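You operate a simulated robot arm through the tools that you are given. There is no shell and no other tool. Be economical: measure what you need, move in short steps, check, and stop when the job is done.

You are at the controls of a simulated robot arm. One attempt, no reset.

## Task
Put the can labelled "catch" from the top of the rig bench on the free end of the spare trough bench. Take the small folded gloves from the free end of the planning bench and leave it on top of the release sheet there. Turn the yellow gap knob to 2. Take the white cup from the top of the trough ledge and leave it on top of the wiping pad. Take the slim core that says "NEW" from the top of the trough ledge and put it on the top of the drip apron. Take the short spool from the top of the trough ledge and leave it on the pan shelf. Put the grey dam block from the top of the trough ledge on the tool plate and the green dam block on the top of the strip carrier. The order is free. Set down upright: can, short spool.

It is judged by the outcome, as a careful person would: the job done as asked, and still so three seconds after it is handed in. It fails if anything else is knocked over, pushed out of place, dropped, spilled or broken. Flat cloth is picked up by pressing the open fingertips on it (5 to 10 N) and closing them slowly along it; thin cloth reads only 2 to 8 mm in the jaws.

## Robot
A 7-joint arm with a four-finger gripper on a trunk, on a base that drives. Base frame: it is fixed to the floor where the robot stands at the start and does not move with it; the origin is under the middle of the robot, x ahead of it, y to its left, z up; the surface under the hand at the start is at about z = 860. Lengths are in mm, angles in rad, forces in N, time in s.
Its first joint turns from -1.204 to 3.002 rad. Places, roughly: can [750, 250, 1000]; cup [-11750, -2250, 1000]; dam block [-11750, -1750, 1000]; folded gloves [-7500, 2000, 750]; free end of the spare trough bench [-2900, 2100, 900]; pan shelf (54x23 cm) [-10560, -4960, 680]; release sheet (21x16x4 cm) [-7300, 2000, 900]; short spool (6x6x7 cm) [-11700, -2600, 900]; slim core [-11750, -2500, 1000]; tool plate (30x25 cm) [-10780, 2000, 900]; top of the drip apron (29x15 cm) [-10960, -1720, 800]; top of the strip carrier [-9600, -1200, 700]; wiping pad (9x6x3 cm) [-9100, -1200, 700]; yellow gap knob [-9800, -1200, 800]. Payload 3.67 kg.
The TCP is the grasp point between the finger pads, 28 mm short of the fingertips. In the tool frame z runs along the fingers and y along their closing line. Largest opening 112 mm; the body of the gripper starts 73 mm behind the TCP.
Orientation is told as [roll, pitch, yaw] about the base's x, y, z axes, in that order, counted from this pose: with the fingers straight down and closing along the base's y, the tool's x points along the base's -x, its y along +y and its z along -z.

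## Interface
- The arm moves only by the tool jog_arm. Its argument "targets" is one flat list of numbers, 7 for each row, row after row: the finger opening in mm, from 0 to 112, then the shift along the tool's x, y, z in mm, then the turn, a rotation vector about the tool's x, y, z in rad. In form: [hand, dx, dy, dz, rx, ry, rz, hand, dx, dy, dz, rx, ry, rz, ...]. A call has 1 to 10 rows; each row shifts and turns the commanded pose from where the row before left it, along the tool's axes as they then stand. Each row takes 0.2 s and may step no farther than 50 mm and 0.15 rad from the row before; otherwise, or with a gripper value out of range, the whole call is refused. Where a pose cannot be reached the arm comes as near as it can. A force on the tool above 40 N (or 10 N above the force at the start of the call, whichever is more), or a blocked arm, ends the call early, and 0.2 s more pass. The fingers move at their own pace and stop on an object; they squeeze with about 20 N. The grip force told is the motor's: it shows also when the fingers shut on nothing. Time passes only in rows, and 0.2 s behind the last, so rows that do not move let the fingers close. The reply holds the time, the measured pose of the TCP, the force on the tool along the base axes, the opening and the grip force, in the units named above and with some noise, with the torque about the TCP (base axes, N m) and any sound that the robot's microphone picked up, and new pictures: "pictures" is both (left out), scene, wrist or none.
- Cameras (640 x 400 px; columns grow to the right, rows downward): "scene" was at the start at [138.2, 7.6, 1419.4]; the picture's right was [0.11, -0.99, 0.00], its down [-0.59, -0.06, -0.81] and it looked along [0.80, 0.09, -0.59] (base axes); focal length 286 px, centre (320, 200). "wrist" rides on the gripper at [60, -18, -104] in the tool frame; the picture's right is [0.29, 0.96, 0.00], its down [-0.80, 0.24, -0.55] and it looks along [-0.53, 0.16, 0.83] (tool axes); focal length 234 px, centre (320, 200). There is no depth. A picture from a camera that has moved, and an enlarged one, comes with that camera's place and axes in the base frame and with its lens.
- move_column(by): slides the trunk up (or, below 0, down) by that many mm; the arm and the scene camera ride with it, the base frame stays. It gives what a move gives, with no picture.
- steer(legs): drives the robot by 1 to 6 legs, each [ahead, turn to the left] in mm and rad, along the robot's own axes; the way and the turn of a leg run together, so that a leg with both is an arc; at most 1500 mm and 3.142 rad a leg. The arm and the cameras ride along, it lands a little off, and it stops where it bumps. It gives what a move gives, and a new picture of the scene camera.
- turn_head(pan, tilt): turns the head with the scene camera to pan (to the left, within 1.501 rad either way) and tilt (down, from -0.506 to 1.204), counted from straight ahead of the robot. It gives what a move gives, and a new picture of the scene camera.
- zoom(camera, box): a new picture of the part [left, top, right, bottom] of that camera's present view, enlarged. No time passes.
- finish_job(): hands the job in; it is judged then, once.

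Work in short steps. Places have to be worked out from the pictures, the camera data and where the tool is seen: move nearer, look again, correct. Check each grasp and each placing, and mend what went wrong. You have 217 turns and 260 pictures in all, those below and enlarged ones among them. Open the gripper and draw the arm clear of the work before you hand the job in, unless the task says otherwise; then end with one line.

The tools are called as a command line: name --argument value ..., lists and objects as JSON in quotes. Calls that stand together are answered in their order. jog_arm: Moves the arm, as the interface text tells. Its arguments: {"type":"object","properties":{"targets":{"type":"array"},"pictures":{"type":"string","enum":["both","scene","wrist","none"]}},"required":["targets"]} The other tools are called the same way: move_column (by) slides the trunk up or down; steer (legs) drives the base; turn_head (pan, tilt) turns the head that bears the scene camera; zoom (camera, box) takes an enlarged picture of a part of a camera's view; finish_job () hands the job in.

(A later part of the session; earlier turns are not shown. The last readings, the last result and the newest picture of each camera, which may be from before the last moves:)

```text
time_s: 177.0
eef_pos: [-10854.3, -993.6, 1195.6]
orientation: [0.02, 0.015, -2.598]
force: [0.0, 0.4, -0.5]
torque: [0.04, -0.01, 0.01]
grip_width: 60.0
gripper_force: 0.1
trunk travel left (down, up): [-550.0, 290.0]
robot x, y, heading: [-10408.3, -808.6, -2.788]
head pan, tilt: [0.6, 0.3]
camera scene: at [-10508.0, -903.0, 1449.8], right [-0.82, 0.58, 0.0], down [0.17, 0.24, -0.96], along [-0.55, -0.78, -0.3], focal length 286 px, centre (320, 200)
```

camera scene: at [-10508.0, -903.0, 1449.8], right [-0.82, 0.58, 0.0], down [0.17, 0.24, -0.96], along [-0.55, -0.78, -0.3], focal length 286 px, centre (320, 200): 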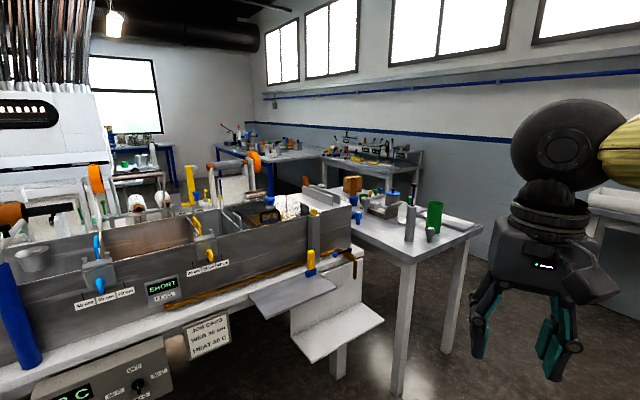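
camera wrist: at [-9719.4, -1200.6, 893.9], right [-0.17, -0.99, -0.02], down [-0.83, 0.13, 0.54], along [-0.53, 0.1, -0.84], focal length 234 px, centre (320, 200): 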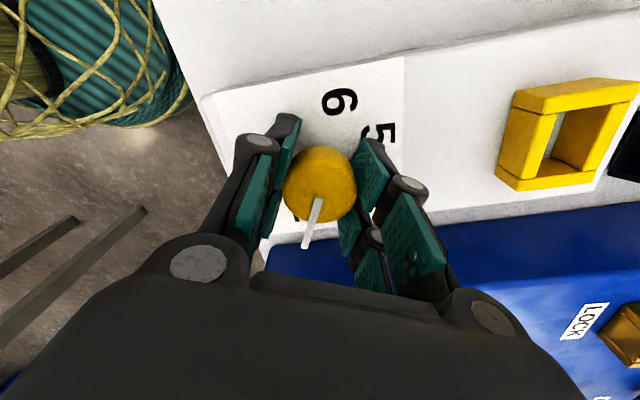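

The drip apron is the tilted grey shelf at about (-10940, -1700), and the trough ledge table is beyond it. I go round to its west side.

steer --legs '[[0, -0.184], [1010, 0], [1010, 0], [0, 1.4]]'

turn_head --pan 0.7 --tilt 0.45

```text
time_s: 191.2
eef_pos: [-12390.7, -1627.1, 1194.2]
orientation: [0.02, 0.015, -1.405]
force: [-0.2, -0.2, -0.4]
torque: [0.04, 0.03, 0.01]
grip_width: 59.6
gripper_force: 0.1
trunk travel left (down, up): [-550.0, 290.0]
robot x, y, heading: [-12398.3, -1144.4, -1.594]
head pan, tilt: [0.6, 0.3]
camera scene: at [-12347.8, -1273.1, 1449.9], right [-0.84, -0.55, 0.0], down [-0.16, 0.25, -0.96], along [0.52, -0.8, -0.3], focal length 286 px, centre (320, 200)
```

scene: 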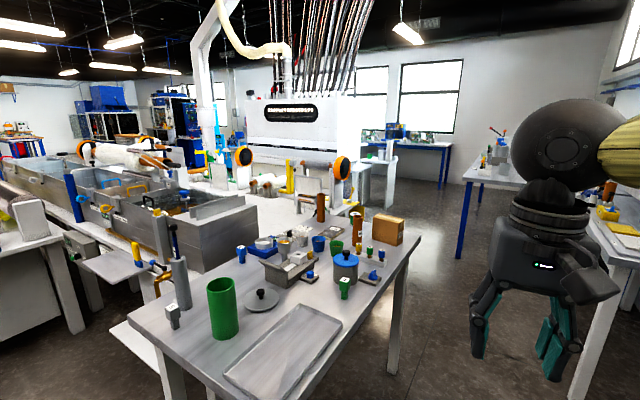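

```text
time_s: 191.9
eef_pos: [-12389.8, -1627.0, 1196.0]
orientation: [0.02, 0.014, -1.405]
force: [0.2, 0.7, 0.1]
torque: [0.0, -0.02, 0.0]
grip_width: 59.9
gripper_force: 0.0
trunk travel left (down, up): [-550.0, 290.0]
robot x, y, heading: [-12398.9, -1144.4, -1.593]
head pan, tilt: [0.7, 0.45]
camera scene: at [-12341.6, -1266.4, 1436.0], right [-0.78, -0.63, 0.0], down [-0.27, 0.34, -0.9], along [0.56, -0.7, -0.43], focal length 286 px, centre (320, 200)
```

scene: 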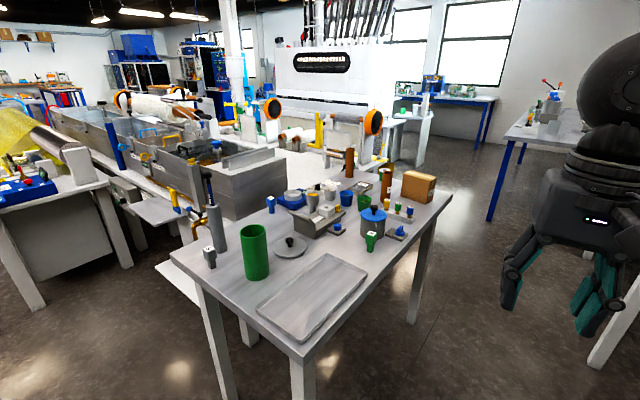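

I zoom on the ledge table to identify the items.

zoom --camera "scene" --box '[180, 140, 340, 240]'

zoom --camera "scene" --box '[300, 140, 460, 240]'

```text
4.00 times, centred on (260, 190) of scene
camera zoom: at [-12341.6, -1266.4, 1436.0], right [-0.78, -0.63, 0.0], down [-0.27, 0.34, -0.9], along [0.56, -0.7, -0.43], focal length 1145 px, centre (560, 240)
```

zoom: 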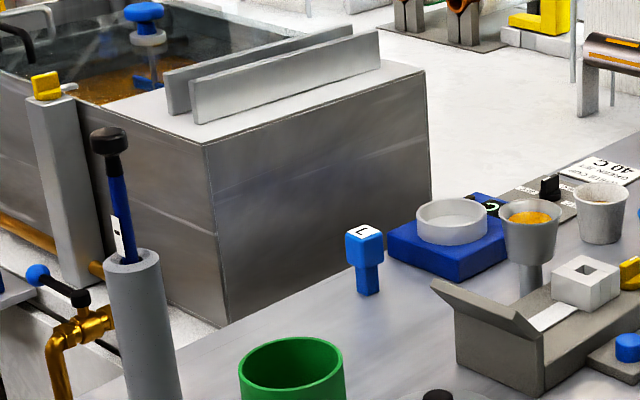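

```text
4.00 times, centred on (380, 190) of scene
camera zoom: at [-12341.6, -1266.4, 1436.0], right [-0.78, -0.63, 0.0], down [-0.27, 0.34, -0.9], along [0.56, -0.7, -0.43], focal length 1145 px, centre (80, 240)
```

zoom: 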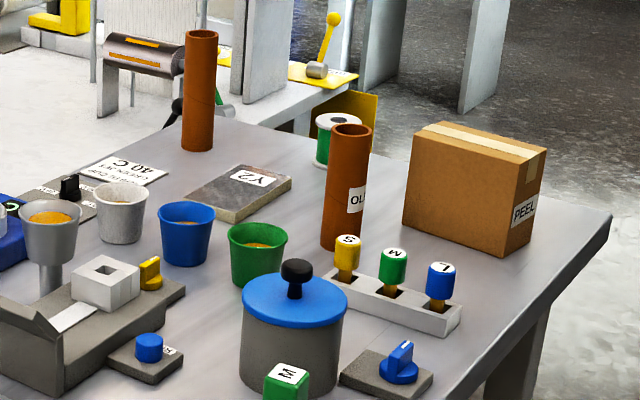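

zoom --camera "scene" --box '[190, 210, 290, 290]'

zoom --camera "scene" --box '[340, 200, 420, 260]'

```text
5.00 times, centred on (240, 250) of scene
camera zoom: at [-12341.6, -1266.4, 1436.0], right [-0.78, -0.63, 0.0], down [-0.27, 0.34, -0.9], along [0.56, -0.7, -0.43], focal length 1431 px, centre (720, -50)
```

zoom: 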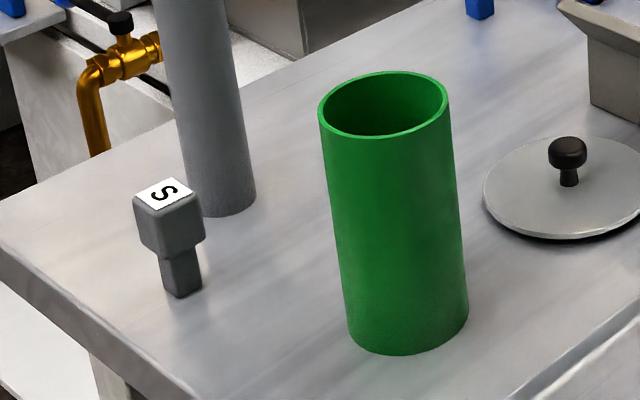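

```text
6.67 times, centred on (380, 230) of scene
camera zoom: at [-12341.6, -1266.4, 1436.0], right [-0.78, -0.63, 0.0], down [-0.27, 0.34, -0.9], along [0.56, -0.7, -0.43], focal length 1909 px, centre (-80, 0)
```

zoom: 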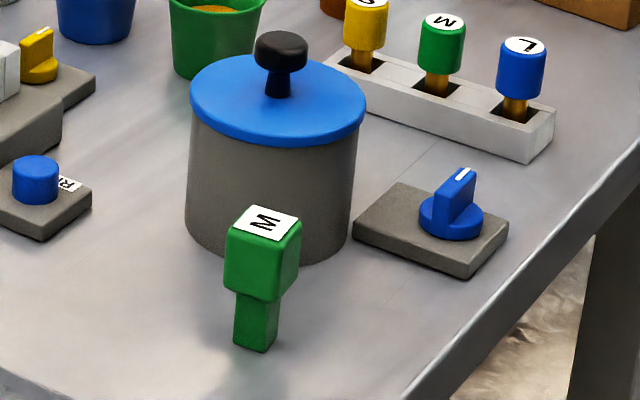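

I identified grey dam block "S" at about (-11630, -1610), green "M" at about (-11974, -2003), the white cup at about (-11618, -2252) and the spool at about (-11703, -2628). I start with the green block and drive 400 further along the aisle.

steer --legs '[[400, 0.02]]'

turn_head --pan 0.8 --tilt 0.6

```text
time_s: 194.4
eef_pos: [-12385.4, -2030.0, 1194.7]
orientation: [0.019, 0.013, -1.383]
force: [0.1, -0.4, -0.9]
torque: [0.07, 0.04, 0.04]
grip_width: 60.2
gripper_force: 0.1
trunk travel left (down, up): [-550.0, 290.0]
robot x, y, heading: [-12400.0, -1542.5, -1.571]
head pan, tilt: [0.7, 0.45]
camera scene: at [-12343.3, -1669.0, 1435.8], right [-0.76, -0.64, 0.0], down [-0.28, 0.33, -0.9], along [0.58, -0.69, -0.44], focal length 286 px, centre (320, 200)
```

scene: 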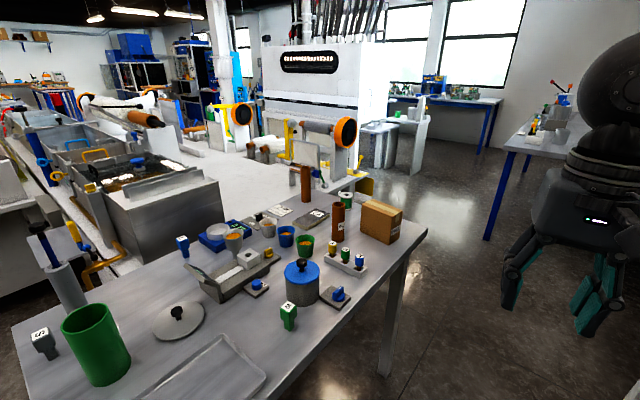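

```text
time_s: 195.1
eef_pos: [-12384.2, -2029.4, 1194.4]
orientation: [0.019, 0.015, -1.382]
force: [-1.0, -0.5, -0.2]
torque: [0.02, -0.01, -0.02]
grip_width: 60.3
gripper_force: 0.2
trunk travel left (down, up): [-550.0, 290.0]
robot x, y, heading: [-12405.4, -1549.6, -1.571]
head pan, tilt: [0.799, 0.6]
camera scene: at [-12339.1, -1659.2, 1422.5], right [-0.7, -0.72, 0.0], down [-0.4, 0.39, -0.83], along [0.59, -0.58, -0.56], focal length 286 px, centre (320, 200)
```

scene: 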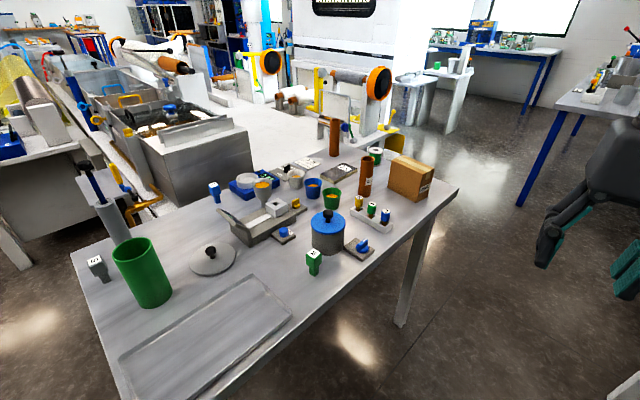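

Triangulation puts the green block's base at (-11980, -1992) and the table top at z≈861. I move the hand above it.

jog_arm --targets '[70, -4.4, 44.9, 18, 0, 0, 0, 70, -4.4, 44.9, 18, 0, 0, 0, 70, -4.4, 44.9, 18, 0, 0, 0, 70, -4.4, 44.9, 18, 0, 0, 0, 70, -4.4, 44.9, 18, 0, 0, 0, 70, -4.4, 44.9, 18, 0, 0, 0, 70, -4.4, 44.9, 18, 0, 0, 0, 70, -4.4, 44.9, 18, 0, 0, 0, 70, -4.4, 44.9, 18, 0, 0, 0]'

```text
time_s: 197.1
eef_pos: [-11975.7, -1990.8, 1039.8]
orientation: [0.019, 0.014, -1.382]
force: [0.7, 0.0, 0.4]
torque: [0.0, 0.03, 0.02]
grip_width: 70.1
gripper_force: 0.1
trunk travel left (down, up): [-550.0, 290.0]
robot x, y, heading: [-12404.7, -1543.2, -1.57]
head pan, tilt: [0.799, 0.6]
camera scene: at [-12336.6, -1659.4, 1422.3], right [-0.7, -0.72, 0.0], down [-0.41, 0.39, -0.82], along [0.59, -0.58, -0.57], focal length 286 px, centre (320, 200)
camera wrist: at [-12006.1, -1936.4, 1144.8], right [0.89, 0.46, 0.02], down [0.38, -0.75, 0.55], along [0.27, -0.48, -0.84], focal length 234 px, centre (320, 200)
```

scene: 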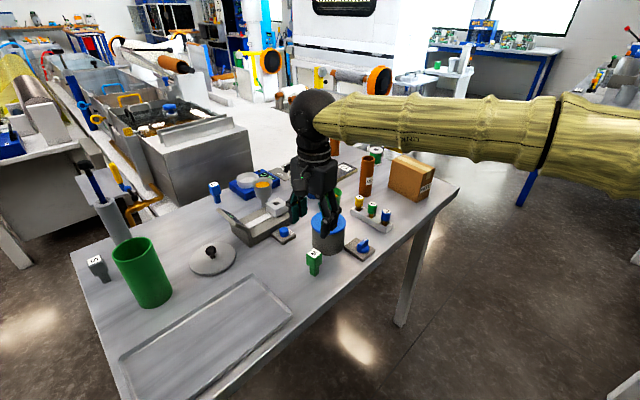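
wrist: 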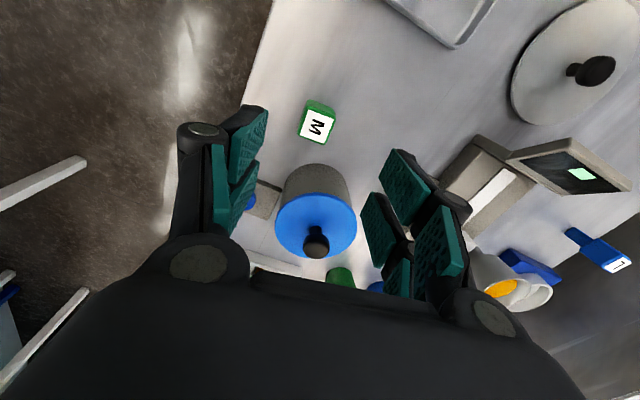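

zoom --camera "wrist" --box '[270, 70, 370, 170]'

```text
4.00 times, centred on (320, 120) of wrist
camera zoom: at [-12006.1, -1936.4, 1144.8], right [0.89, 0.46, 0.02], down [0.38, -0.75, 0.55], along [0.27, -0.48, -0.84], focal length 937 px, centre (320, 520)
```

zoom: 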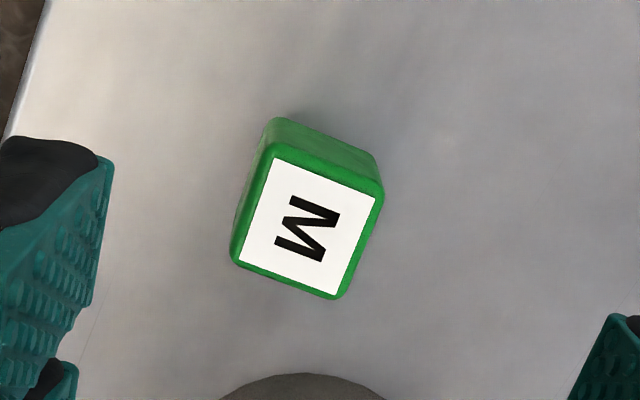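

The block's edges align with the jaws within 3°, and its top is at z≈934. I trim the yaw, descend and grip the upper cube.

jog_arm --targets '[70, 1, -1, 40, 0, 0, 0.06, 70, 0, 0, 40, 0, 0, 0, 70, 0, 0, 30, 0, 0, 0, 70, 0, 0, 14, 0, 0, 0]'

```text
time_s: 198.1
eef_pos: [-11976.6, -1986.5, 916.9]
orientation: [0.019, 0.016, -1.443]
force: [0.3, 0.3, -0.1]
torque: [0.02, 0.02, 0.0]
grip_width: 70.1
gripper_force: 0.0
trunk travel left (down, up): [-550.0, 290.0]
robot x, y, heading: [-12404.4, -1544.5, -1.569]
head pan, tilt: [0.799, 0.6]
camera scene: at [-12338.7, -1659.4, 1422.4], right [-0.7, -0.72, 0.0], down [-0.41, 0.39, -0.82], along [0.59, -0.57, -0.57], focal length 286 px, centre (320, 200)
camera wrist: at [-12003.7, -1931.5, 1021.4], right [0.91, 0.41, 0.02], down [0.33, -0.77, 0.55], along [0.24, -0.49, -0.84], focal length 234 px, centre (320, 200)
```

scene: 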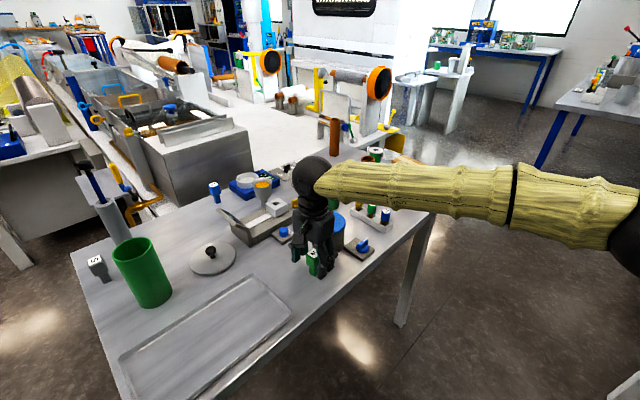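
wrist: 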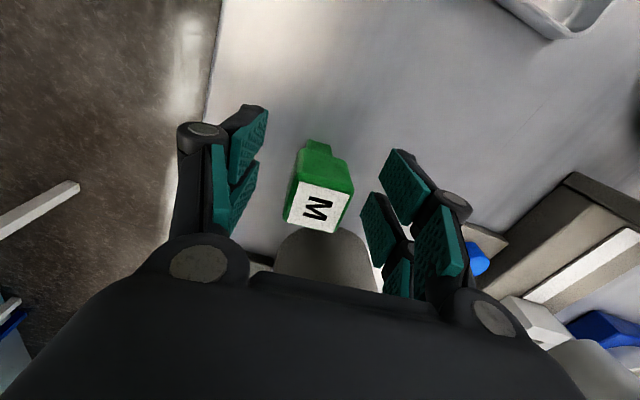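

Centred between the jaws. I close.

jog_arm --targets '[45, 0, 0, 0, 0, 0, 0, 25, 0, 0, 0, 0, 0, 0, 15, 0, 0, 0, 0, 0, 0, 15, 0, 0, 0, 0, 0, 0, 15, 0, 0, -30, 0, 0, 0, 15, 0, 0, -45, 0, 0, 0, 15, 0, 0, -45, 0, 0, 0]' --pictures "wrist"

```text
time_s: 199.7
eef_pos: [-11979.1, -1989.3, 1038.3]
orientation: [0.02, 0.013, -1.444]
force: [1.4, -0.8, -0.5]
torque: [-0.01, -0.01, -0.01]
grip_width: 28.6
gripper_force: 19.9
trunk travel left (down, up): [-550.0, 290.0]
robot x, y, heading: [-12403.1, -1543.0, -1.569]
head pan, tilt: [0.799, 0.6]
camera wrist: at [-12005.8, -1932.2, 1141.5], right [0.91, 0.41, 0.02], down [0.33, -0.77, 0.55], along [0.24, -0.49, -0.84], focal length 234 px, centre (320, 200)
```

wrist: 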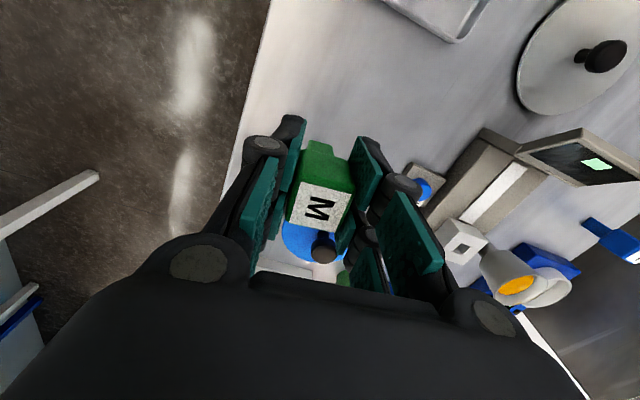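

The green block is held (28.6 mm). I bring the hand up in front of the robot.

jog_arm --targets '[15, 0, -40, -28, 0, 0, 0, 15, 0, -44, -20, 0, 0, 0, 15, 0, -44, -20, 0, 0, 0, 15, 0, -44, -20, 0, 0, 0, 15, 0, -44, -20, 0, 0, 0, 15, 0, -44, -20, 0, 0, 0, 15, 0, -44, -18, 0, 0, 0, 15, 0, -44, -10, 0, 0, 0, 15, 0, -44, 0, 0, 0, 0]' --pictures "none"

```text
time_s: 201.7
eef_pos: [-12371.4, -2042.1, 1185.8]
orientation: [0.02, 0.014, -1.44]
force: [-0.5, 1.0, -0.9]
torque: [0.0, -0.01, 0.02]
grip_width: 29.3
gripper_force: 19.9
trunk travel left (down, up): [-550.0, 290.0]
robot x, y, heading: [-12402.1, -1547.0, -1.571]
head pan, tilt: [0.799, 0.6]
```

I drive back around to the strip carrier.

steer --legs '[[-400, 0], [0, 1.743], [1015, 0], [1015, 0], [0, 0.03], [700, 0]]'

```text
time_s: 221.9
eef_pos: [-9244.5, -505.7, 1184.8]
orientation: [0.019, 0.017, 0.339]
force: [1.3, 0.4, -0.5]
torque: [0.0, 0.02, -0.04]
grip_width: 28.8
gripper_force: 19.9
trunk travel left (down, up): [-550.0, 290.0]
robot x, y, heading: [-9724.2, -643.4, 0.214]
head pan, tilt: [0.799, 0.6]
camera scene: at [-9624.5, -559.6, 1422.3], right [0.85, -0.53, 0.0], down [-0.3, -0.48, -0.82], along [0.44, 0.7, -0.57], focal length 286 px, centre (320, 200)
```

scene: 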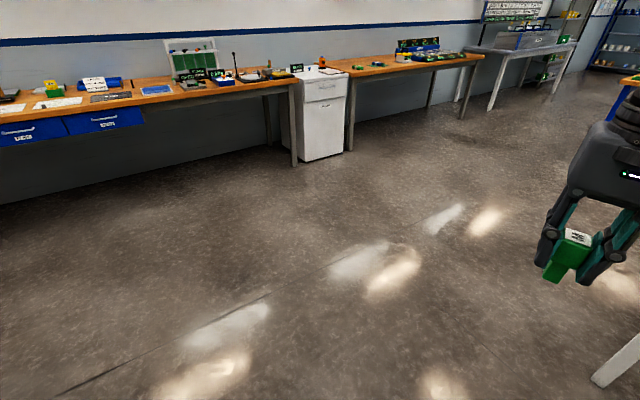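

steer --legs '[[70, 0], [0, -1.785]]'

turn_head --pan 0.1 --tilt 0.8

```text
time_s: 227.2
eef_pos: [-9621.4, -1124.8, 1185.2]
orientation: [0.019, 0.015, -1.445]
force: [-0.4, 0.1, -1.0]
torque: [0.01, 0.02, 0.02]
grip_width: 28.7
gripper_force: 20.0
trunk travel left (down, up): [-550.0, 290.0]
robot x, y, heading: [-9654.4, -629.9, -1.579]
head pan, tilt: [0.799, 0.6]
camera scene: at [-9590.4, -741.9, 1422.4], right [-0.7, -0.72, 0.0], down [-0.4, 0.39, -0.83], along [0.59, -0.58, -0.56], focal length 286 px, centre (320, 200)
```

scene: 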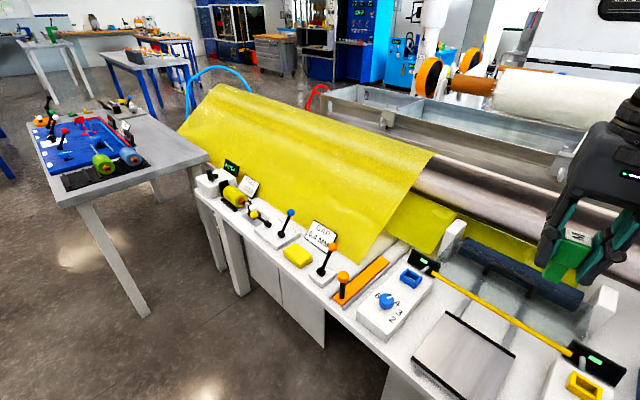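

```text
time_s: 228.3
eef_pos: [-9622.3, -1124.5, 1185.5]
orientation: [0.019, 0.017, -1.444]
force: [0.1, 0.4, -0.5]
torque: [-0.05, -0.03, -0.01]
grip_width: 28.9
gripper_force: 20.0
trunk travel left (down, up): [-550.0, 290.0]
robot x, y, heading: [-9653.7, -626.7, -1.57]
head pan, tilt: [0.099, 0.799]
camera scene: at [-9645.4, -760.6, 1405.5], right [-1.0, -0.1, 0.0], down [-0.07, 0.71, -0.7], along [0.07, -0.69, -0.72], focal length 286 px, centre (320, 200)
```

scene: 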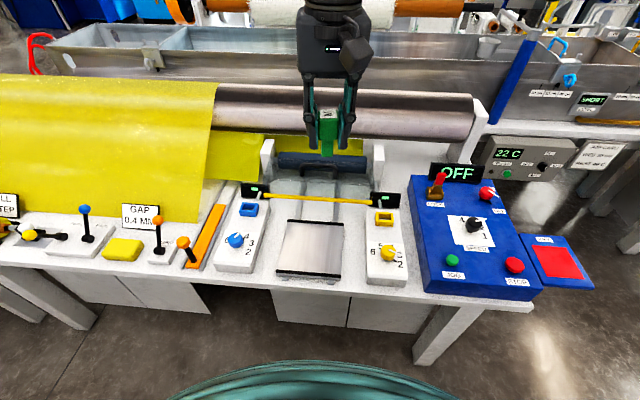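

The carrier's centre is at about (-9577, -1211, 735). I move over it and lower to about 60 mm above.

jog_arm --targets '[15, -46, 17, 0, 0, 0, 0, 15, -45, 17, 0, 0, 0, 0, 15, 0, 0, 45, 0, 0, 0, 15, 0, 0, 45, 0, 0, 0, 15, 0, 0, 45, 0, 0, 0, 15, 0, 0, 45, 0, 0, 0, 15, 0, 0, 45, 0, 0, 0, 15, 0, 0, 45, 0, 0, 0, 15, 0, 0, 45, 0, 0, 0]'

zoom --camera "scene" --box '[230, 170, 400, 290]'

```text
time_s: 230.3
eef_pos: [-9572.2, -1206.8, 867.0]
orientation: [0.02, 0.015, -1.444]
force: [0.0, 0.3, -0.6]
torque: [0.03, -0.01, 0.01]
grip_width: 28.9
gripper_force: 19.8
trunk travel left (down, up): [-550.0, 290.0]
robot x, y, heading: [-9653.7, -627.2, -1.572]
head pan, tilt: [0.099, 0.799]
camera scene: at [-9645.2, -761.3, 1405.5], right [-1.0, -0.1, 0.0], down [-0.07, 0.71, -0.7], along [0.07, -0.69, -0.72], focal length 286 px, centre (320, 200)
camera wrist: at [-9599.3, -1151.3, 972.3], right [0.91, 0.41, 0.02], down [0.33, -0.77, 0.55], along [0.24, -0.49, -0.84], focal length 234 px, centre (320, 200)
```

scene: 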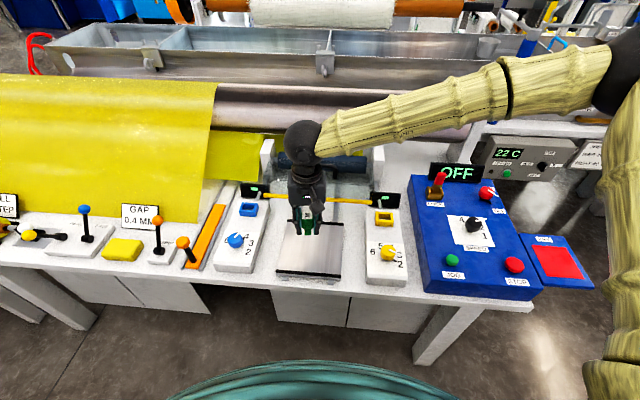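
wrist: 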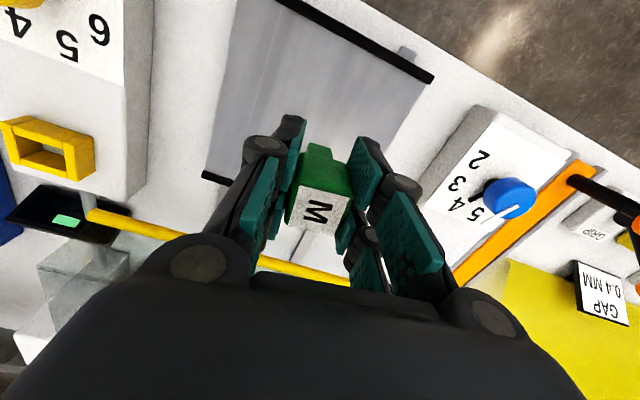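

```text
3.33 times, centred on (315, 230) of scene
camera zoom: at [-9645.2, -761.3, 1405.5], right [-1.0, -0.1, 0.0], down [-0.07, 0.71, -0.7], along [0.07, -0.69, -0.72], focal length 954 px, centre (337, 100)
```

zoom: 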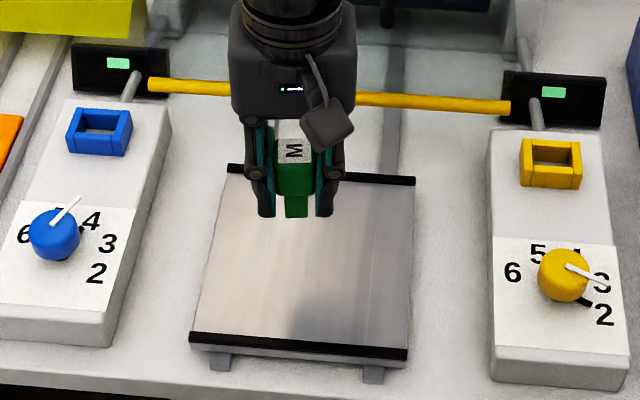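

Directly over the carrier's middle. I lower to contact in small steps.

jog_arm --targets '[15, 0, 0, 40, 0, 0, 0, 15, 0, 0, 22, 0, 0, 0, 15, 0, 0, 4, 0, 0, 0, 15, 0, 0, 4, 0, 0, 0, 15, 0, 0, 4, 0, 0, 0]' --pictures "none"

zoom --camera "scene" --box '[230, 170, 400, 290]'

```text
time_s: 231.5
eef_pos: [-9570.6, -1203.2, 796.8]
orientation: [0.018, 0.012, -1.445]
force: [-2.6, -0.5, 17.3]
torque: [-0.08, 0.13, -0.03]
grip_width: 29.7
gripper_force: 20.0
trunk travel left (down, up): [-550.0, 290.0]
robot x, y, heading: [-9655.6, -627.8, -1.574]
head pan, tilt: [0.099, 0.799]
```

```text
3.33 times, centred on (315, 230) of scene
camera zoom: at [-9645.6, -759.6, 1406.0], right [-1.0, -0.1, 0.0], down [-0.07, 0.71, -0.7], along [0.07, -0.69, -0.72], focal length 954 px, centre (337, 100)
```

zoom: 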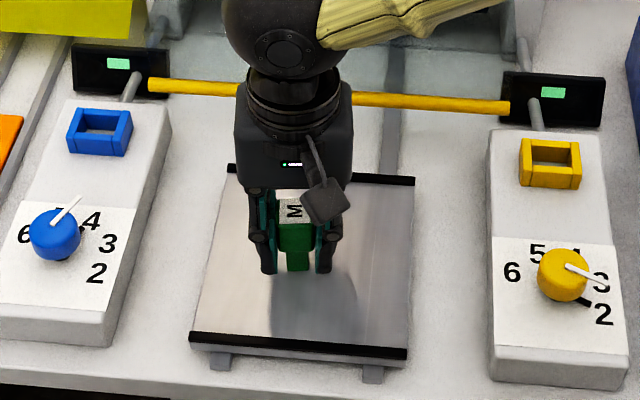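

In contact. I open and rise, then check that it stands.

jog_arm --targets '[32, 0, 0, -2, 0, 0, 0, 45, 0, 0, 0, 0, 0, 0, 70, 0, 0, 0, 0, 0, 0, 70, 0, 0, -25, 0, 0, 0, 70, 0, 0, -45, 0, 0, 0, 70, 0, 0, -45, 0, 0, 0, 70, 0, 0, -45, 0, 0, 0, 70, 0, 0, -45, 0, 0, 0, 70, 0, 0, -45, 0, 0, 0]' --pictures "wrist"

zoom --camera "scene" --box '[230, 170, 400, 290]'

```text
time_s: 233.5
eef_pos: [-9574.0, -1206.6, 1048.2]
orientation: [0.016, 0.016, -1.445]
force: [0.5, 0.1, 0.8]
torque: [-0.02, -0.01, 0.01]
grip_width: 70.2
gripper_force: 0.1
trunk travel left (down, up): [-550.0, 290.0]
robot x, y, heading: [-9651.9, -624.3, -1.57]
head pan, tilt: [0.099, 0.799]
camera wrist: at [-9601.4, -1151.6, 1152.9], right [0.91, 0.41, 0.02], down [0.33, -0.77, 0.55], along [0.24, -0.49, -0.84], focal length 234 px, centre (320, 200)
```

wrist: 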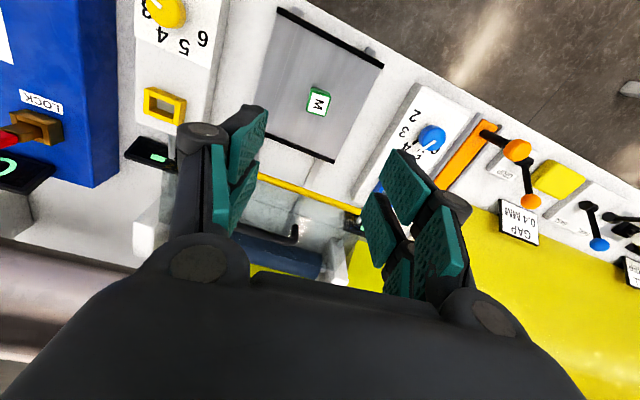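

```text
3.33 times, centred on (315, 230) of scene
camera zoom: at [-9645.5, -759.7, 1405.5], right [-1.0, -0.1, 0.0], down [-0.07, 0.71, -0.7], along [0.07, -0.69, -0.72], focal length 954 px, centre (337, 100)
```

zoom: 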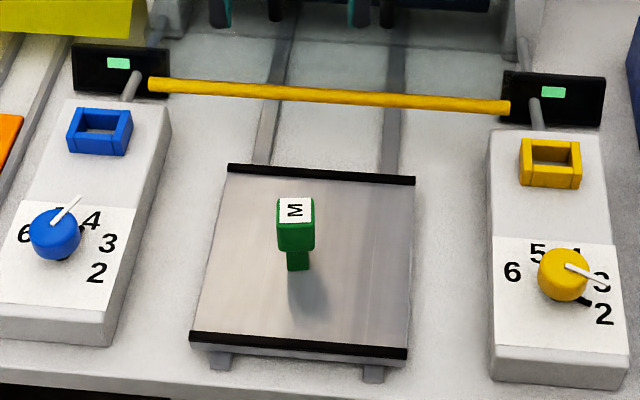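

The green block stands on the carrier, and the wiping pad is at about (-9055, -1153). I raise the arm and return to the ledge for the cup.

jog_arm --targets '[60, 15, 0, -45, 0, 0, 0, 60, 25, -10, -40, 0, 0, 0, 60, 25, -10, -30, 0, 0, 0, 60, 25, -10, -30, 0, 0, 0, 60, 0, -20, 0, 0, 0, 0]' --pictures "none"

steer --legs '[[0, -1.34], [768, 0], [0, -0.058], [1015, 0], [1015, 0], [0, 1.397]]'

```text
time_s: 234.7
eef_pos: [-9638.8, -1128.1, 1193.1]
orientation: [0.021, 0.016, -1.444]
force: [0.6, 0.1, -0.1]
torque: [0.02, -0.02, -0.02]
grip_width: 60.0
gripper_force: 0.1
trunk travel left (down, up): [-550.0, 290.0]
robot x, y, heading: [-9653.8, -631.1, -1.573]
head pan, tilt: [0.099, 0.799]
```

```text
time_s: 255.7
eef_pos: [-12395.7, -1639.9, 1192.0]
orientation: [0.019, 0.016, -1.445]
force: [0.8, 0.1, -0.8]
torque: [-0.01, 0.05, 0.0]
grip_width: 60.0
gripper_force: 0.1
trunk travel left (down, up): [-550.0, 290.0]
robot x, y, heading: [-12413.1, -1141.2, -1.571]
head pan, tilt: [0.099, 0.799]
camera scene: at [-12402.3, -1273.4, 1405.5], right [-1.0, -0.1, 0.0], down [-0.07, 0.71, -0.7], along [0.07, -0.69, -0.72], focal length 286 px, centre (320, 200)
```

scene: 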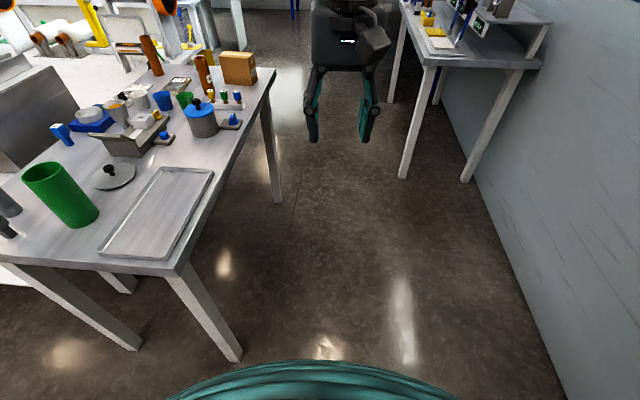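

The aisle is wide enough. I drive on to y≈-2040 and look left.

steer --legs '[[900, 0]]'

turn_head --pan 1.35 --tilt 0.6

```text
time_s: 260.5
eef_pos: [-12403.5, -2546.0, 1193.0]
orientation: [0.019, 0.016, -1.453]
force: [0.2, 0.5, -0.6]
torque: [0.03, 0.0, 0.03]
grip_width: 59.8
gripper_force: 0.0
trunk travel left (down, up): [-550.0, 290.0]
robot x, y, heading: [-12412.7, -2048.0, -1.584]
head pan, tilt: [0.099, 0.799]
camera scene: at [-12407.9, -2178.8, 1405.4], right [-1.0, -0.09, 0.0], down [-0.07, 0.71, -0.7], along [0.06, -0.69, -0.72], focal length 286 px, centre (320, 200)
```

scene: 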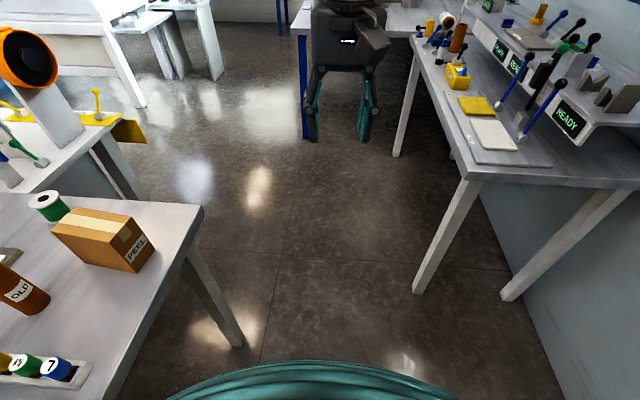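

```text
time_s: 261.9
eef_pos: [-12403.1, -2545.5, 1193.4]
orientation: [0.02, 0.015, -1.453]
force: [0.3, 1.1, 0.1]
torque: [-0.01, 0.0, 0.03]
grip_width: 59.8
gripper_force: 0.1
trunk travel left (down, up): [-550.0, 290.0]
robot x, y, heading: [-12418.8, -2043.3, -1.579]
head pan, tilt: [1.349, 0.6]
camera scene: at [-12329.2, -2118.2, 1422.4], right [-0.23, -0.97, 0.0], down [-0.55, 0.13, -0.83], along [0.8, -0.19, -0.56], focal length 286 px, centre (320, 200)
```

scene: 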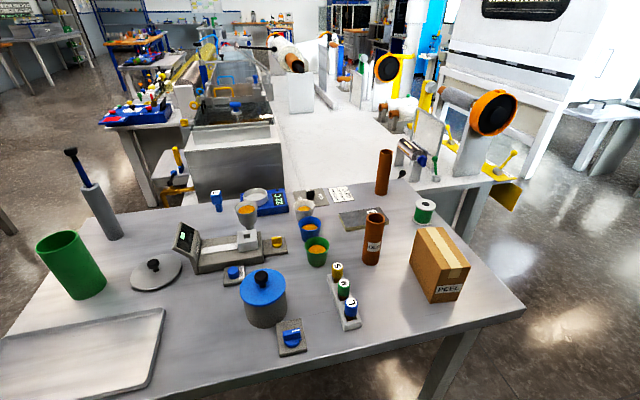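

zoom --camera "scene" --box '[220, 140, 450, 290]'

```text
2.67 times, centred on (335, 215) of scene
camera zoom: at [-12329.2, -2118.2, 1422.4], right [-0.23, -0.97, 0.0], down [-0.55, 0.13, -0.83], along [0.8, -0.19, -0.56], focal length 763 px, centre (280, 160)
```

zoom: 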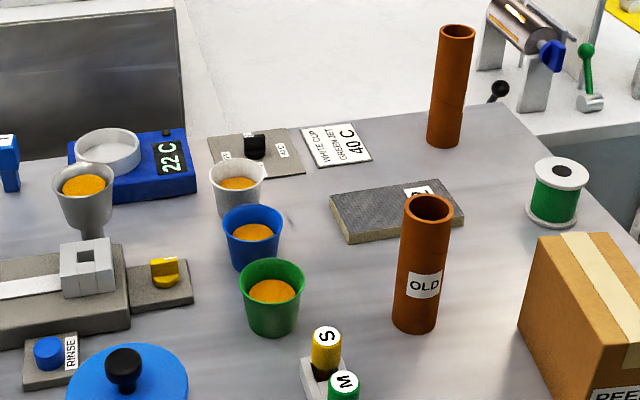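

The white cup is at (-11625, -2233), about 61 mm across at the rim with its rim at z≈925, and it is filled, so I keep it level. I move over in two calls, staying high.

jog_arm --targets '[85, 12.2, 45, 0, 0, 0, 0, 85, 12.2, 45, 0, 0, 0, 0, 85, 12.2, 45, 0, 0, 0, 0, 85, 12.2, 45, 0, 0, 0, 0, 85, 12.2, 45, 0, 0, 0, 0, 85, 12.2, 45, 0, 0, 0, 0, 85, 12.2, 45, 0, 0, 0, 0, 85, 12.2, 45, 0, 0, 0, 0, 85, 12.2, 45, 0, 0, 0, 0]' --pictures "none"

jog_arm --targets '[85, 12.2, 45, 5, 0, 0, 0, 85, 12.2, 45, 5, 0, 0, 0, 85, 12.2, 45, 5, 0, 0, 0, 85, 12.2, 45, 5, 0, 0, 0, 85, 12.2, 45, 10, 0, 0, 0, 85, 12.2, 45, 10, 0, 0, 0, 85, 12.2, 45, 10, 0, 0, 0, 85, 12.2, 45, 10, 0, 0, 0.06, 85, 12.2, 43, 10, 0, 0, 0.06]'

```text
time_s: 263.9
eef_pos: [-12012.0, -2386.9, 1201.5]
orientation: [0.017, 0.014, -1.453]
force: [0.1, 1.1, -0.1]
torque: [-0.01, 0.05, 0.01]
grip_width: 85.0
gripper_force: 0.0
trunk travel left (down, up): [-550.0, 290.0]
robot x, y, heading: [-12416.4, -2046.7, -1.574]
head pan, tilt: [1.349, 0.6]
```

```text
time_s: 264.9
eef_pos: [-11933.9, -2394.4, 1182.5]
orientation: [0.085, 0.221, -1.49]
force: [0.6, -0.2, 0.2]
torque: [0.0, -0.07, -0.05]
grip_width: 85.1
gripper_force: 0.1
out of reach, approached as far as the arm can: row 3, 4
trunk travel left (down, up): [-550.0, 290.0]
robot x, y, heading: [-12413.2, -2048.2, -1.577]
head pan, tilt: [1.349, 0.6]
stopped in row 4: the arm was blocked; the commanded pose is now the measured one
camera scene: at [-12330.0, -2118.5, 1422.4], right [-0.23, -0.97, 0.0], down [-0.55, 0.13, -0.83], along [0.8, -0.19, -0.56], focal length 286 px, centre (320, 200)
camera wrist: at [-11964.0, -2360.5, 1294.5], right [0.93, 0.34, 0.14], down [0.26, -0.89, 0.38], along [0.26, -0.32, -0.91], focal length 234 px, centre (320, 200)
```

scene: 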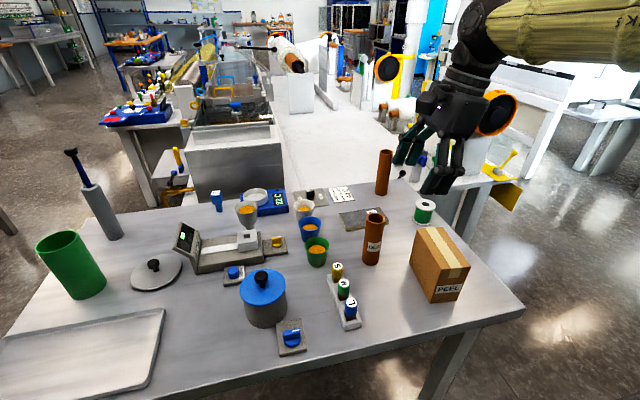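
wrist: 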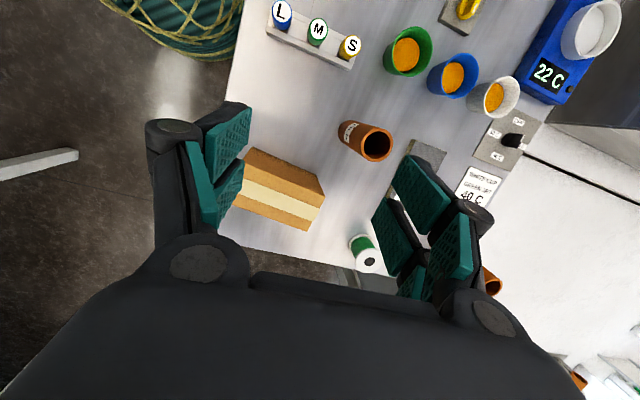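

The wrist reached its limit there. I bring the arm back to the front, level it, and then turn the robot to face the table.

jog_arm --targets '[85, 0, -40, -10, 0.02, -0.07, 0, 85, 0, -40, -5, 0.02, -0.07, 0, 85, -5, -45, 0, 0.02, -0.065, 0, 85, -10, -45, 0, 0, 0, 0, 85, -10, -45, 0, 0, 0, 0, 85, -10, -45, 0, 0, 0, 0, 85, -10, -45, 0, 0, 0, 0, 85, -10, -45, 0, 0, 0, 0, 85, -10, -45, 0, 0, 0, 0, 85, -10, -45, 0, 0, 0, 0]' --pictures "none"

```text
time_s: 267.1
eef_pos: [-12369.3, -2500.9, 1180.9]
orientation: [0.022, 0.013, -1.498]
force: [-0.9, -0.4, 0.3]
torque: [0.02, -0.05, 0.01]
grip_width: 85.2
gripper_force: 0.0
trunk travel left (down, up): [-550.0, 290.0]
robot x, y, heading: [-12416.3, -2048.0, -1.58]
head pan, tilt: [1.349, 0.6]
```

steer --legs '[[200, 0], [0, 1.575], [80, 0]]'

turn_head --pan 0.0 --tilt 0.6

```text
time_s: 273.2
eef_pos: [-11881.4, -2194.8, 1179.3]
orientation: [0.019, 0.018, 0.079]
force: [1.5, 0.5, -0.1]
torque: [-0.04, 0.06, 0.01]
grip_width: 84.8
gripper_force: 0.0
trunk travel left (down, up): [-550.0, 290.0]
robot x, y, heading: [-12338.0, -2248.2, -0.007]
head pan, tilt: [1.349, 0.6]
camera scene: at [-12264.0, -2163.5, 1422.2], right [0.97, -0.23, 0.0], down [-0.13, -0.55, -0.82], along [0.18, 0.8, -0.57], focal length 286 px, centre (320, 200)
```

scene: 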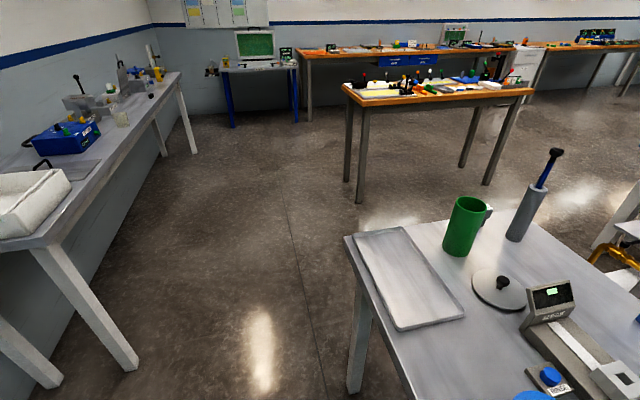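

```text
time_s: 274.7
eef_pos: [-11883.4, -2194.5, 1179.2]
orientation: [0.018, 0.016, 0.078]
force: [0.1, -0.3, 0.1]
torque: [0.06, 0.02, 0.01]
grip_width: 85.0
gripper_force: 0.0
trunk travel left (down, up): [-550.0, 290.0]
robot x, y, heading: [-12336.3, -2249.6, -0.003]
head pan, tilt: [0.0, 0.6]
camera scene: at [-12197.6, -2250.2, 1422.4], right [0.0, -1.0, 0.0], down [-0.57, 0.0, -0.82], along [0.82, 0.0, -0.57], focal length 286 px, centre (320, 200)
```

scene: 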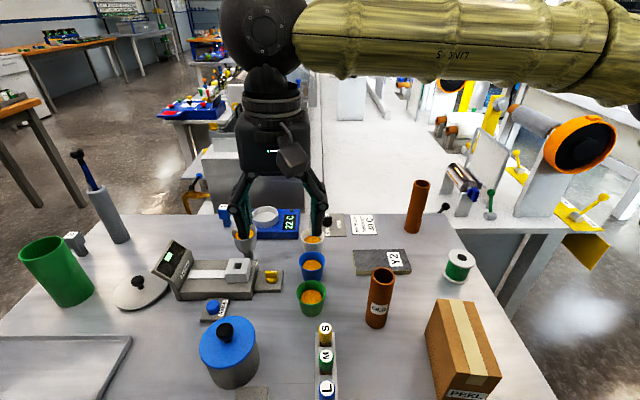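

The hand now faces east, closing north-south. I move above the cup at about (-11640, -2231).

jog_arm --targets '[85, -40, -9, 0, 0, 0, 0, 85, -40, -9, 0, 0, 0, 0, 85, -40, -9, 0, 0, 0, 0, 85, -40, -9, 10, 0, 0, 0, 85, -40, -9, 10, 0, 0, 0.03, 85, -40, -9, 20, 0, 0, 0.03, 85, 0, 0, 45, 0, 0, 0, 85, 0, 0, 45, 0, 0, 0]'

```text
time_s: 276.5
eef_pos: [-11640.0, -2230.3, 1044.2]
orientation: [0.017, 0.017, 0.017]
force: [-0.4, -0.5, -0.1]
torque: [0.04, 0.03, 0.0]
grip_width: 85.0
gripper_force: 0.0
trunk travel left (down, up): [-550.0, 290.0]
robot x, y, heading: [-12337.9, -2247.3, -0.005]
head pan, tilt: [0.0, 0.6]
camera scene: at [-12196.4, -2250.5, 1422.3], right [-0.01, -1.0, 0.0], down [-0.57, 0.0, -0.82], along [0.82, 0.0, -0.57], focal length 286 px, centre (320, 200)
camera wrist: at [-11698.4, -2251.5, 1149.6], right [-0.31, 0.95, 0.02], down [0.8, 0.24, 0.55], along [0.51, 0.18, -0.84], focal length 234 px, centre (320, 200)
```

scene: 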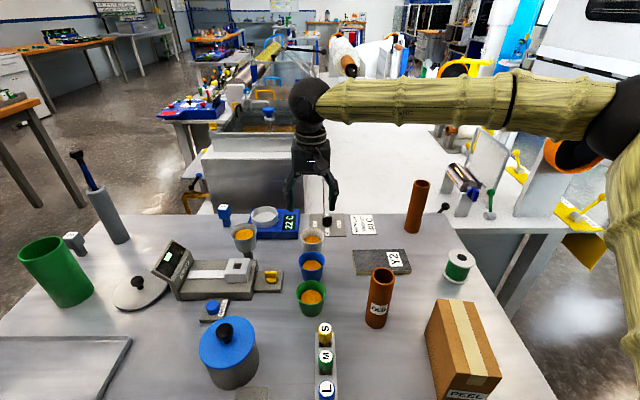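
wrist: 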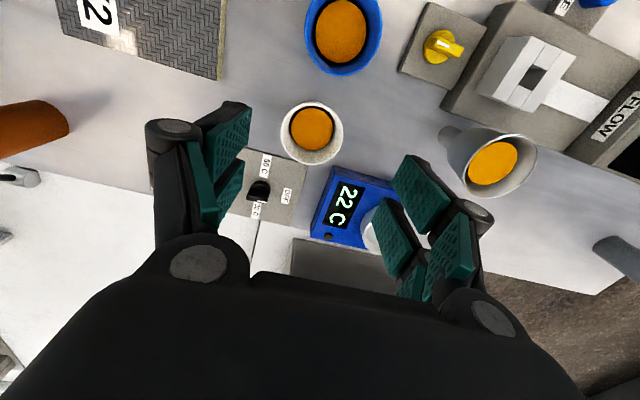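

Cup centre refined to (-11633, -2234). I correct and descend around it.

jog_arm --targets '[85, -7, -4, 40, 0, 0, 0, 85, 0, 0, 40, 0, 0, 0, 85, 0, 0, 35, 0, 0, 0, 85, 0, 0, 20, 0, 0, 0]'

```text
time_s: 277.5
eef_pos: [-11636.5, -2231.4, 909.8]
orientation: [0.018, 0.014, 0.018]
force: [0.0, 0.6, -0.3]
torque: [0.0, 0.0, -0.01]
grip_width: 84.7
gripper_force: 0.1
trunk travel left (down, up): [-550.0, 290.0]
robot x, y, heading: [-12336.4, -2247.6, -0.008]
head pan, tilt: [0.0, 0.6]
camera scene: at [-12197.5, -2250.1, 1422.4], right [-0.01, -1.0, 0.0], down [-0.57, 0.0, -0.82], along [0.82, 0.0, -0.57], focal length 286 px, centre (320, 200)
camera wrist: at [-11695.5, -2252.4, 1014.6], right [-0.31, 0.95, 0.02], down [0.8, 0.24, 0.55], along [0.51, 0.18, -0.84], focal length 234 px, centre (320, 200)
```

scene: 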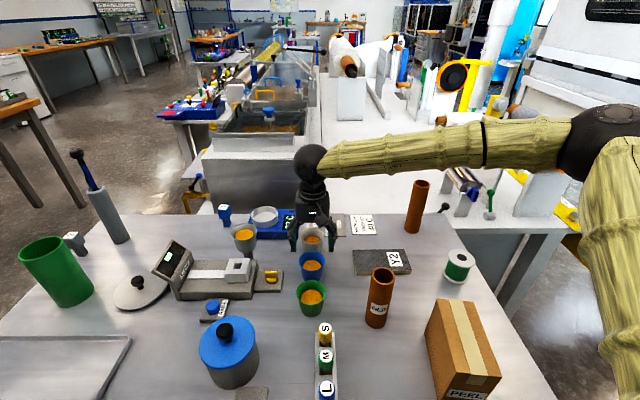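
wrist: 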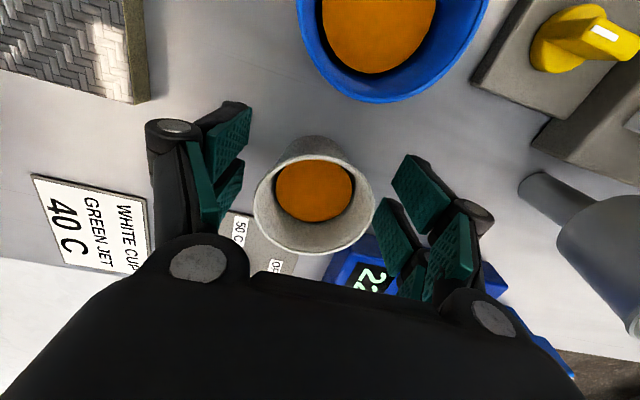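

The cup is centred. I lower 6 mm more and close gently.

jog_arm --targets '[85, 0, 0, 6, 0, 0, 0, 70, 0, 0, 0, 0, 0, 0, 58, 0, 0, 0, 0, 0, 0, 48, 0, 0, 0, 0, 0, 0, 40, 0, 0, 0, 0, 0, 0, 40, 0, 0, 0, 0, 0, 0]' --pictures "wrist"

```text
time_s: 278.9
eef_pos: [-11637.6, -2231.1, 904.7]
orientation: [0.018, 0.015, 0.018]
force: [-0.6, 0.6, 1.2]
torque: [0.05, -0.03, 0.03]
grip_width: 61.5
gripper_force: 19.7
trunk travel left (down, up): [-550.0, 290.0]
robot x, y, heading: [-12340.6, -2246.7, -0.01]
head pan, tilt: [0.0, 0.6]
camera wrist: at [-11695.5, -2252.3, 1009.1], right [-0.31, 0.95, 0.02], down [0.8, 0.24, 0.55], along [0.51, 0.18, -0.84], focal length 234 px, centre (320, 200)
```

wrist: 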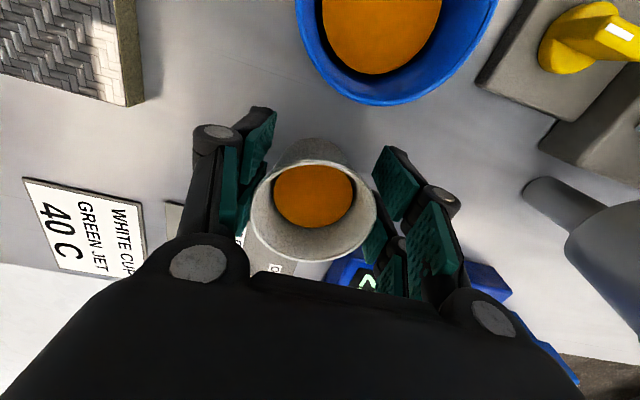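

Gripped at 61.5 mm. I lift slowly.

jog_arm --targets '[40, 0, 0, -10, 0, 0, 0, 40, 0, 0, -25, 0, 0, 0, 40, 0, 0, -35, 0, 0, 0, 40, 0, 0, -35, 0, 0, 0, 40, 0, 0, -40, 0, 0, 0, 40, 0, 0, -40, 0, 0, 0, 40, 0, 0, -40, 0, 0, 0, 40, 0, 0, -40, 0, 0, 0]' --pictures "wrist"

```text
time_s: 280.7
eef_pos: [-11633.6, -2233.7, 1170.8]
orientation: [0.017, 0.015, 0.02]
force: [0.2, -0.2, -0.2]
torque: [-0.03, 0.0, 0.01]
grip_width: 61.4
gripper_force: 20.0
trunk travel left (down, up): [-550.0, 290.0]
robot x, y, heading: [-12335.3, -2247.1, -0.001]
head pan, tilt: [0.0, 0.6]
camera wrist: at [-11691.8, -2255.1, 1274.7], right [-0.31, 0.95, 0.02], down [0.8, 0.24, 0.55], along [0.51, 0.18, -0.84], focal length 234 px, centre (320, 200)
```

wrist: 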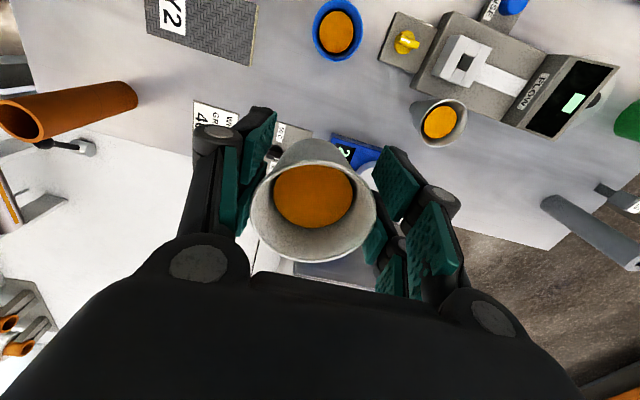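

The cup is held level. I retract it and start driving back toward the wiping pad.

jog_arm --targets '[40, 40, 0, 0, 0, 0, 0, 40, 44, 0, 0, 0, 0, 0, 40, 44, 0, 0, 0, 0, 0, 40, 44, 0, 0, 0, 0, 0, 40, 40, 0, 0, 0, 0, 0]' --pictures "none"

steer --legs '[[-80, 0], [0, 1.571], [1100, 0], [0, -1.4], [1015, 0], [1015, 0]]'

```text
time_s: 281.9
eef_pos: [-11847.9, -2238.4, 1173.8]
orientation: [0.019, 0.016, 0.02]
force: [-0.1, 0.0, -1.7]
torque: [0.02, -0.03, 0.01]
grip_width: 61.4
gripper_force: 19.6
trunk travel left (down, up): [-550.0, 290.0]
robot x, y, heading: [-12338.6, -2248.1, -0.003]
head pan, tilt: [0.0, 0.6]
```

```text
time_s: 305.1
eef_pos: [-9889.7, -791.4, 1172.2]
orientation: [0.018, 0.016, 0.167]
force: [-0.1, -0.1, -1.3]
torque: [0.0, 0.04, -0.03]
grip_width: 61.1
gripper_force: 19.8
trunk travel left (down, up): [-550.0, 290.0]
robot x, y, heading: [-10379.2, -872.3, 0.142]
head pan, tilt: [0.0, 0.6]
camera scene: at [-10236.8, -855.0, 1422.3], right [0.14, -0.99, 0.0], down [-0.56, -0.08, -0.82], along [0.82, 0.12, -0.57], focal length 286 px, centre (320, 200)
```

scene: 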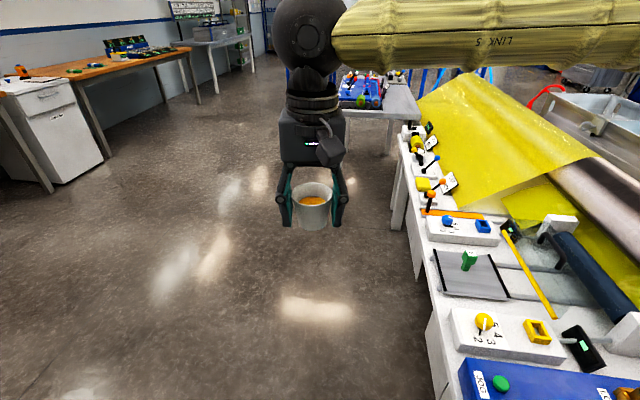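

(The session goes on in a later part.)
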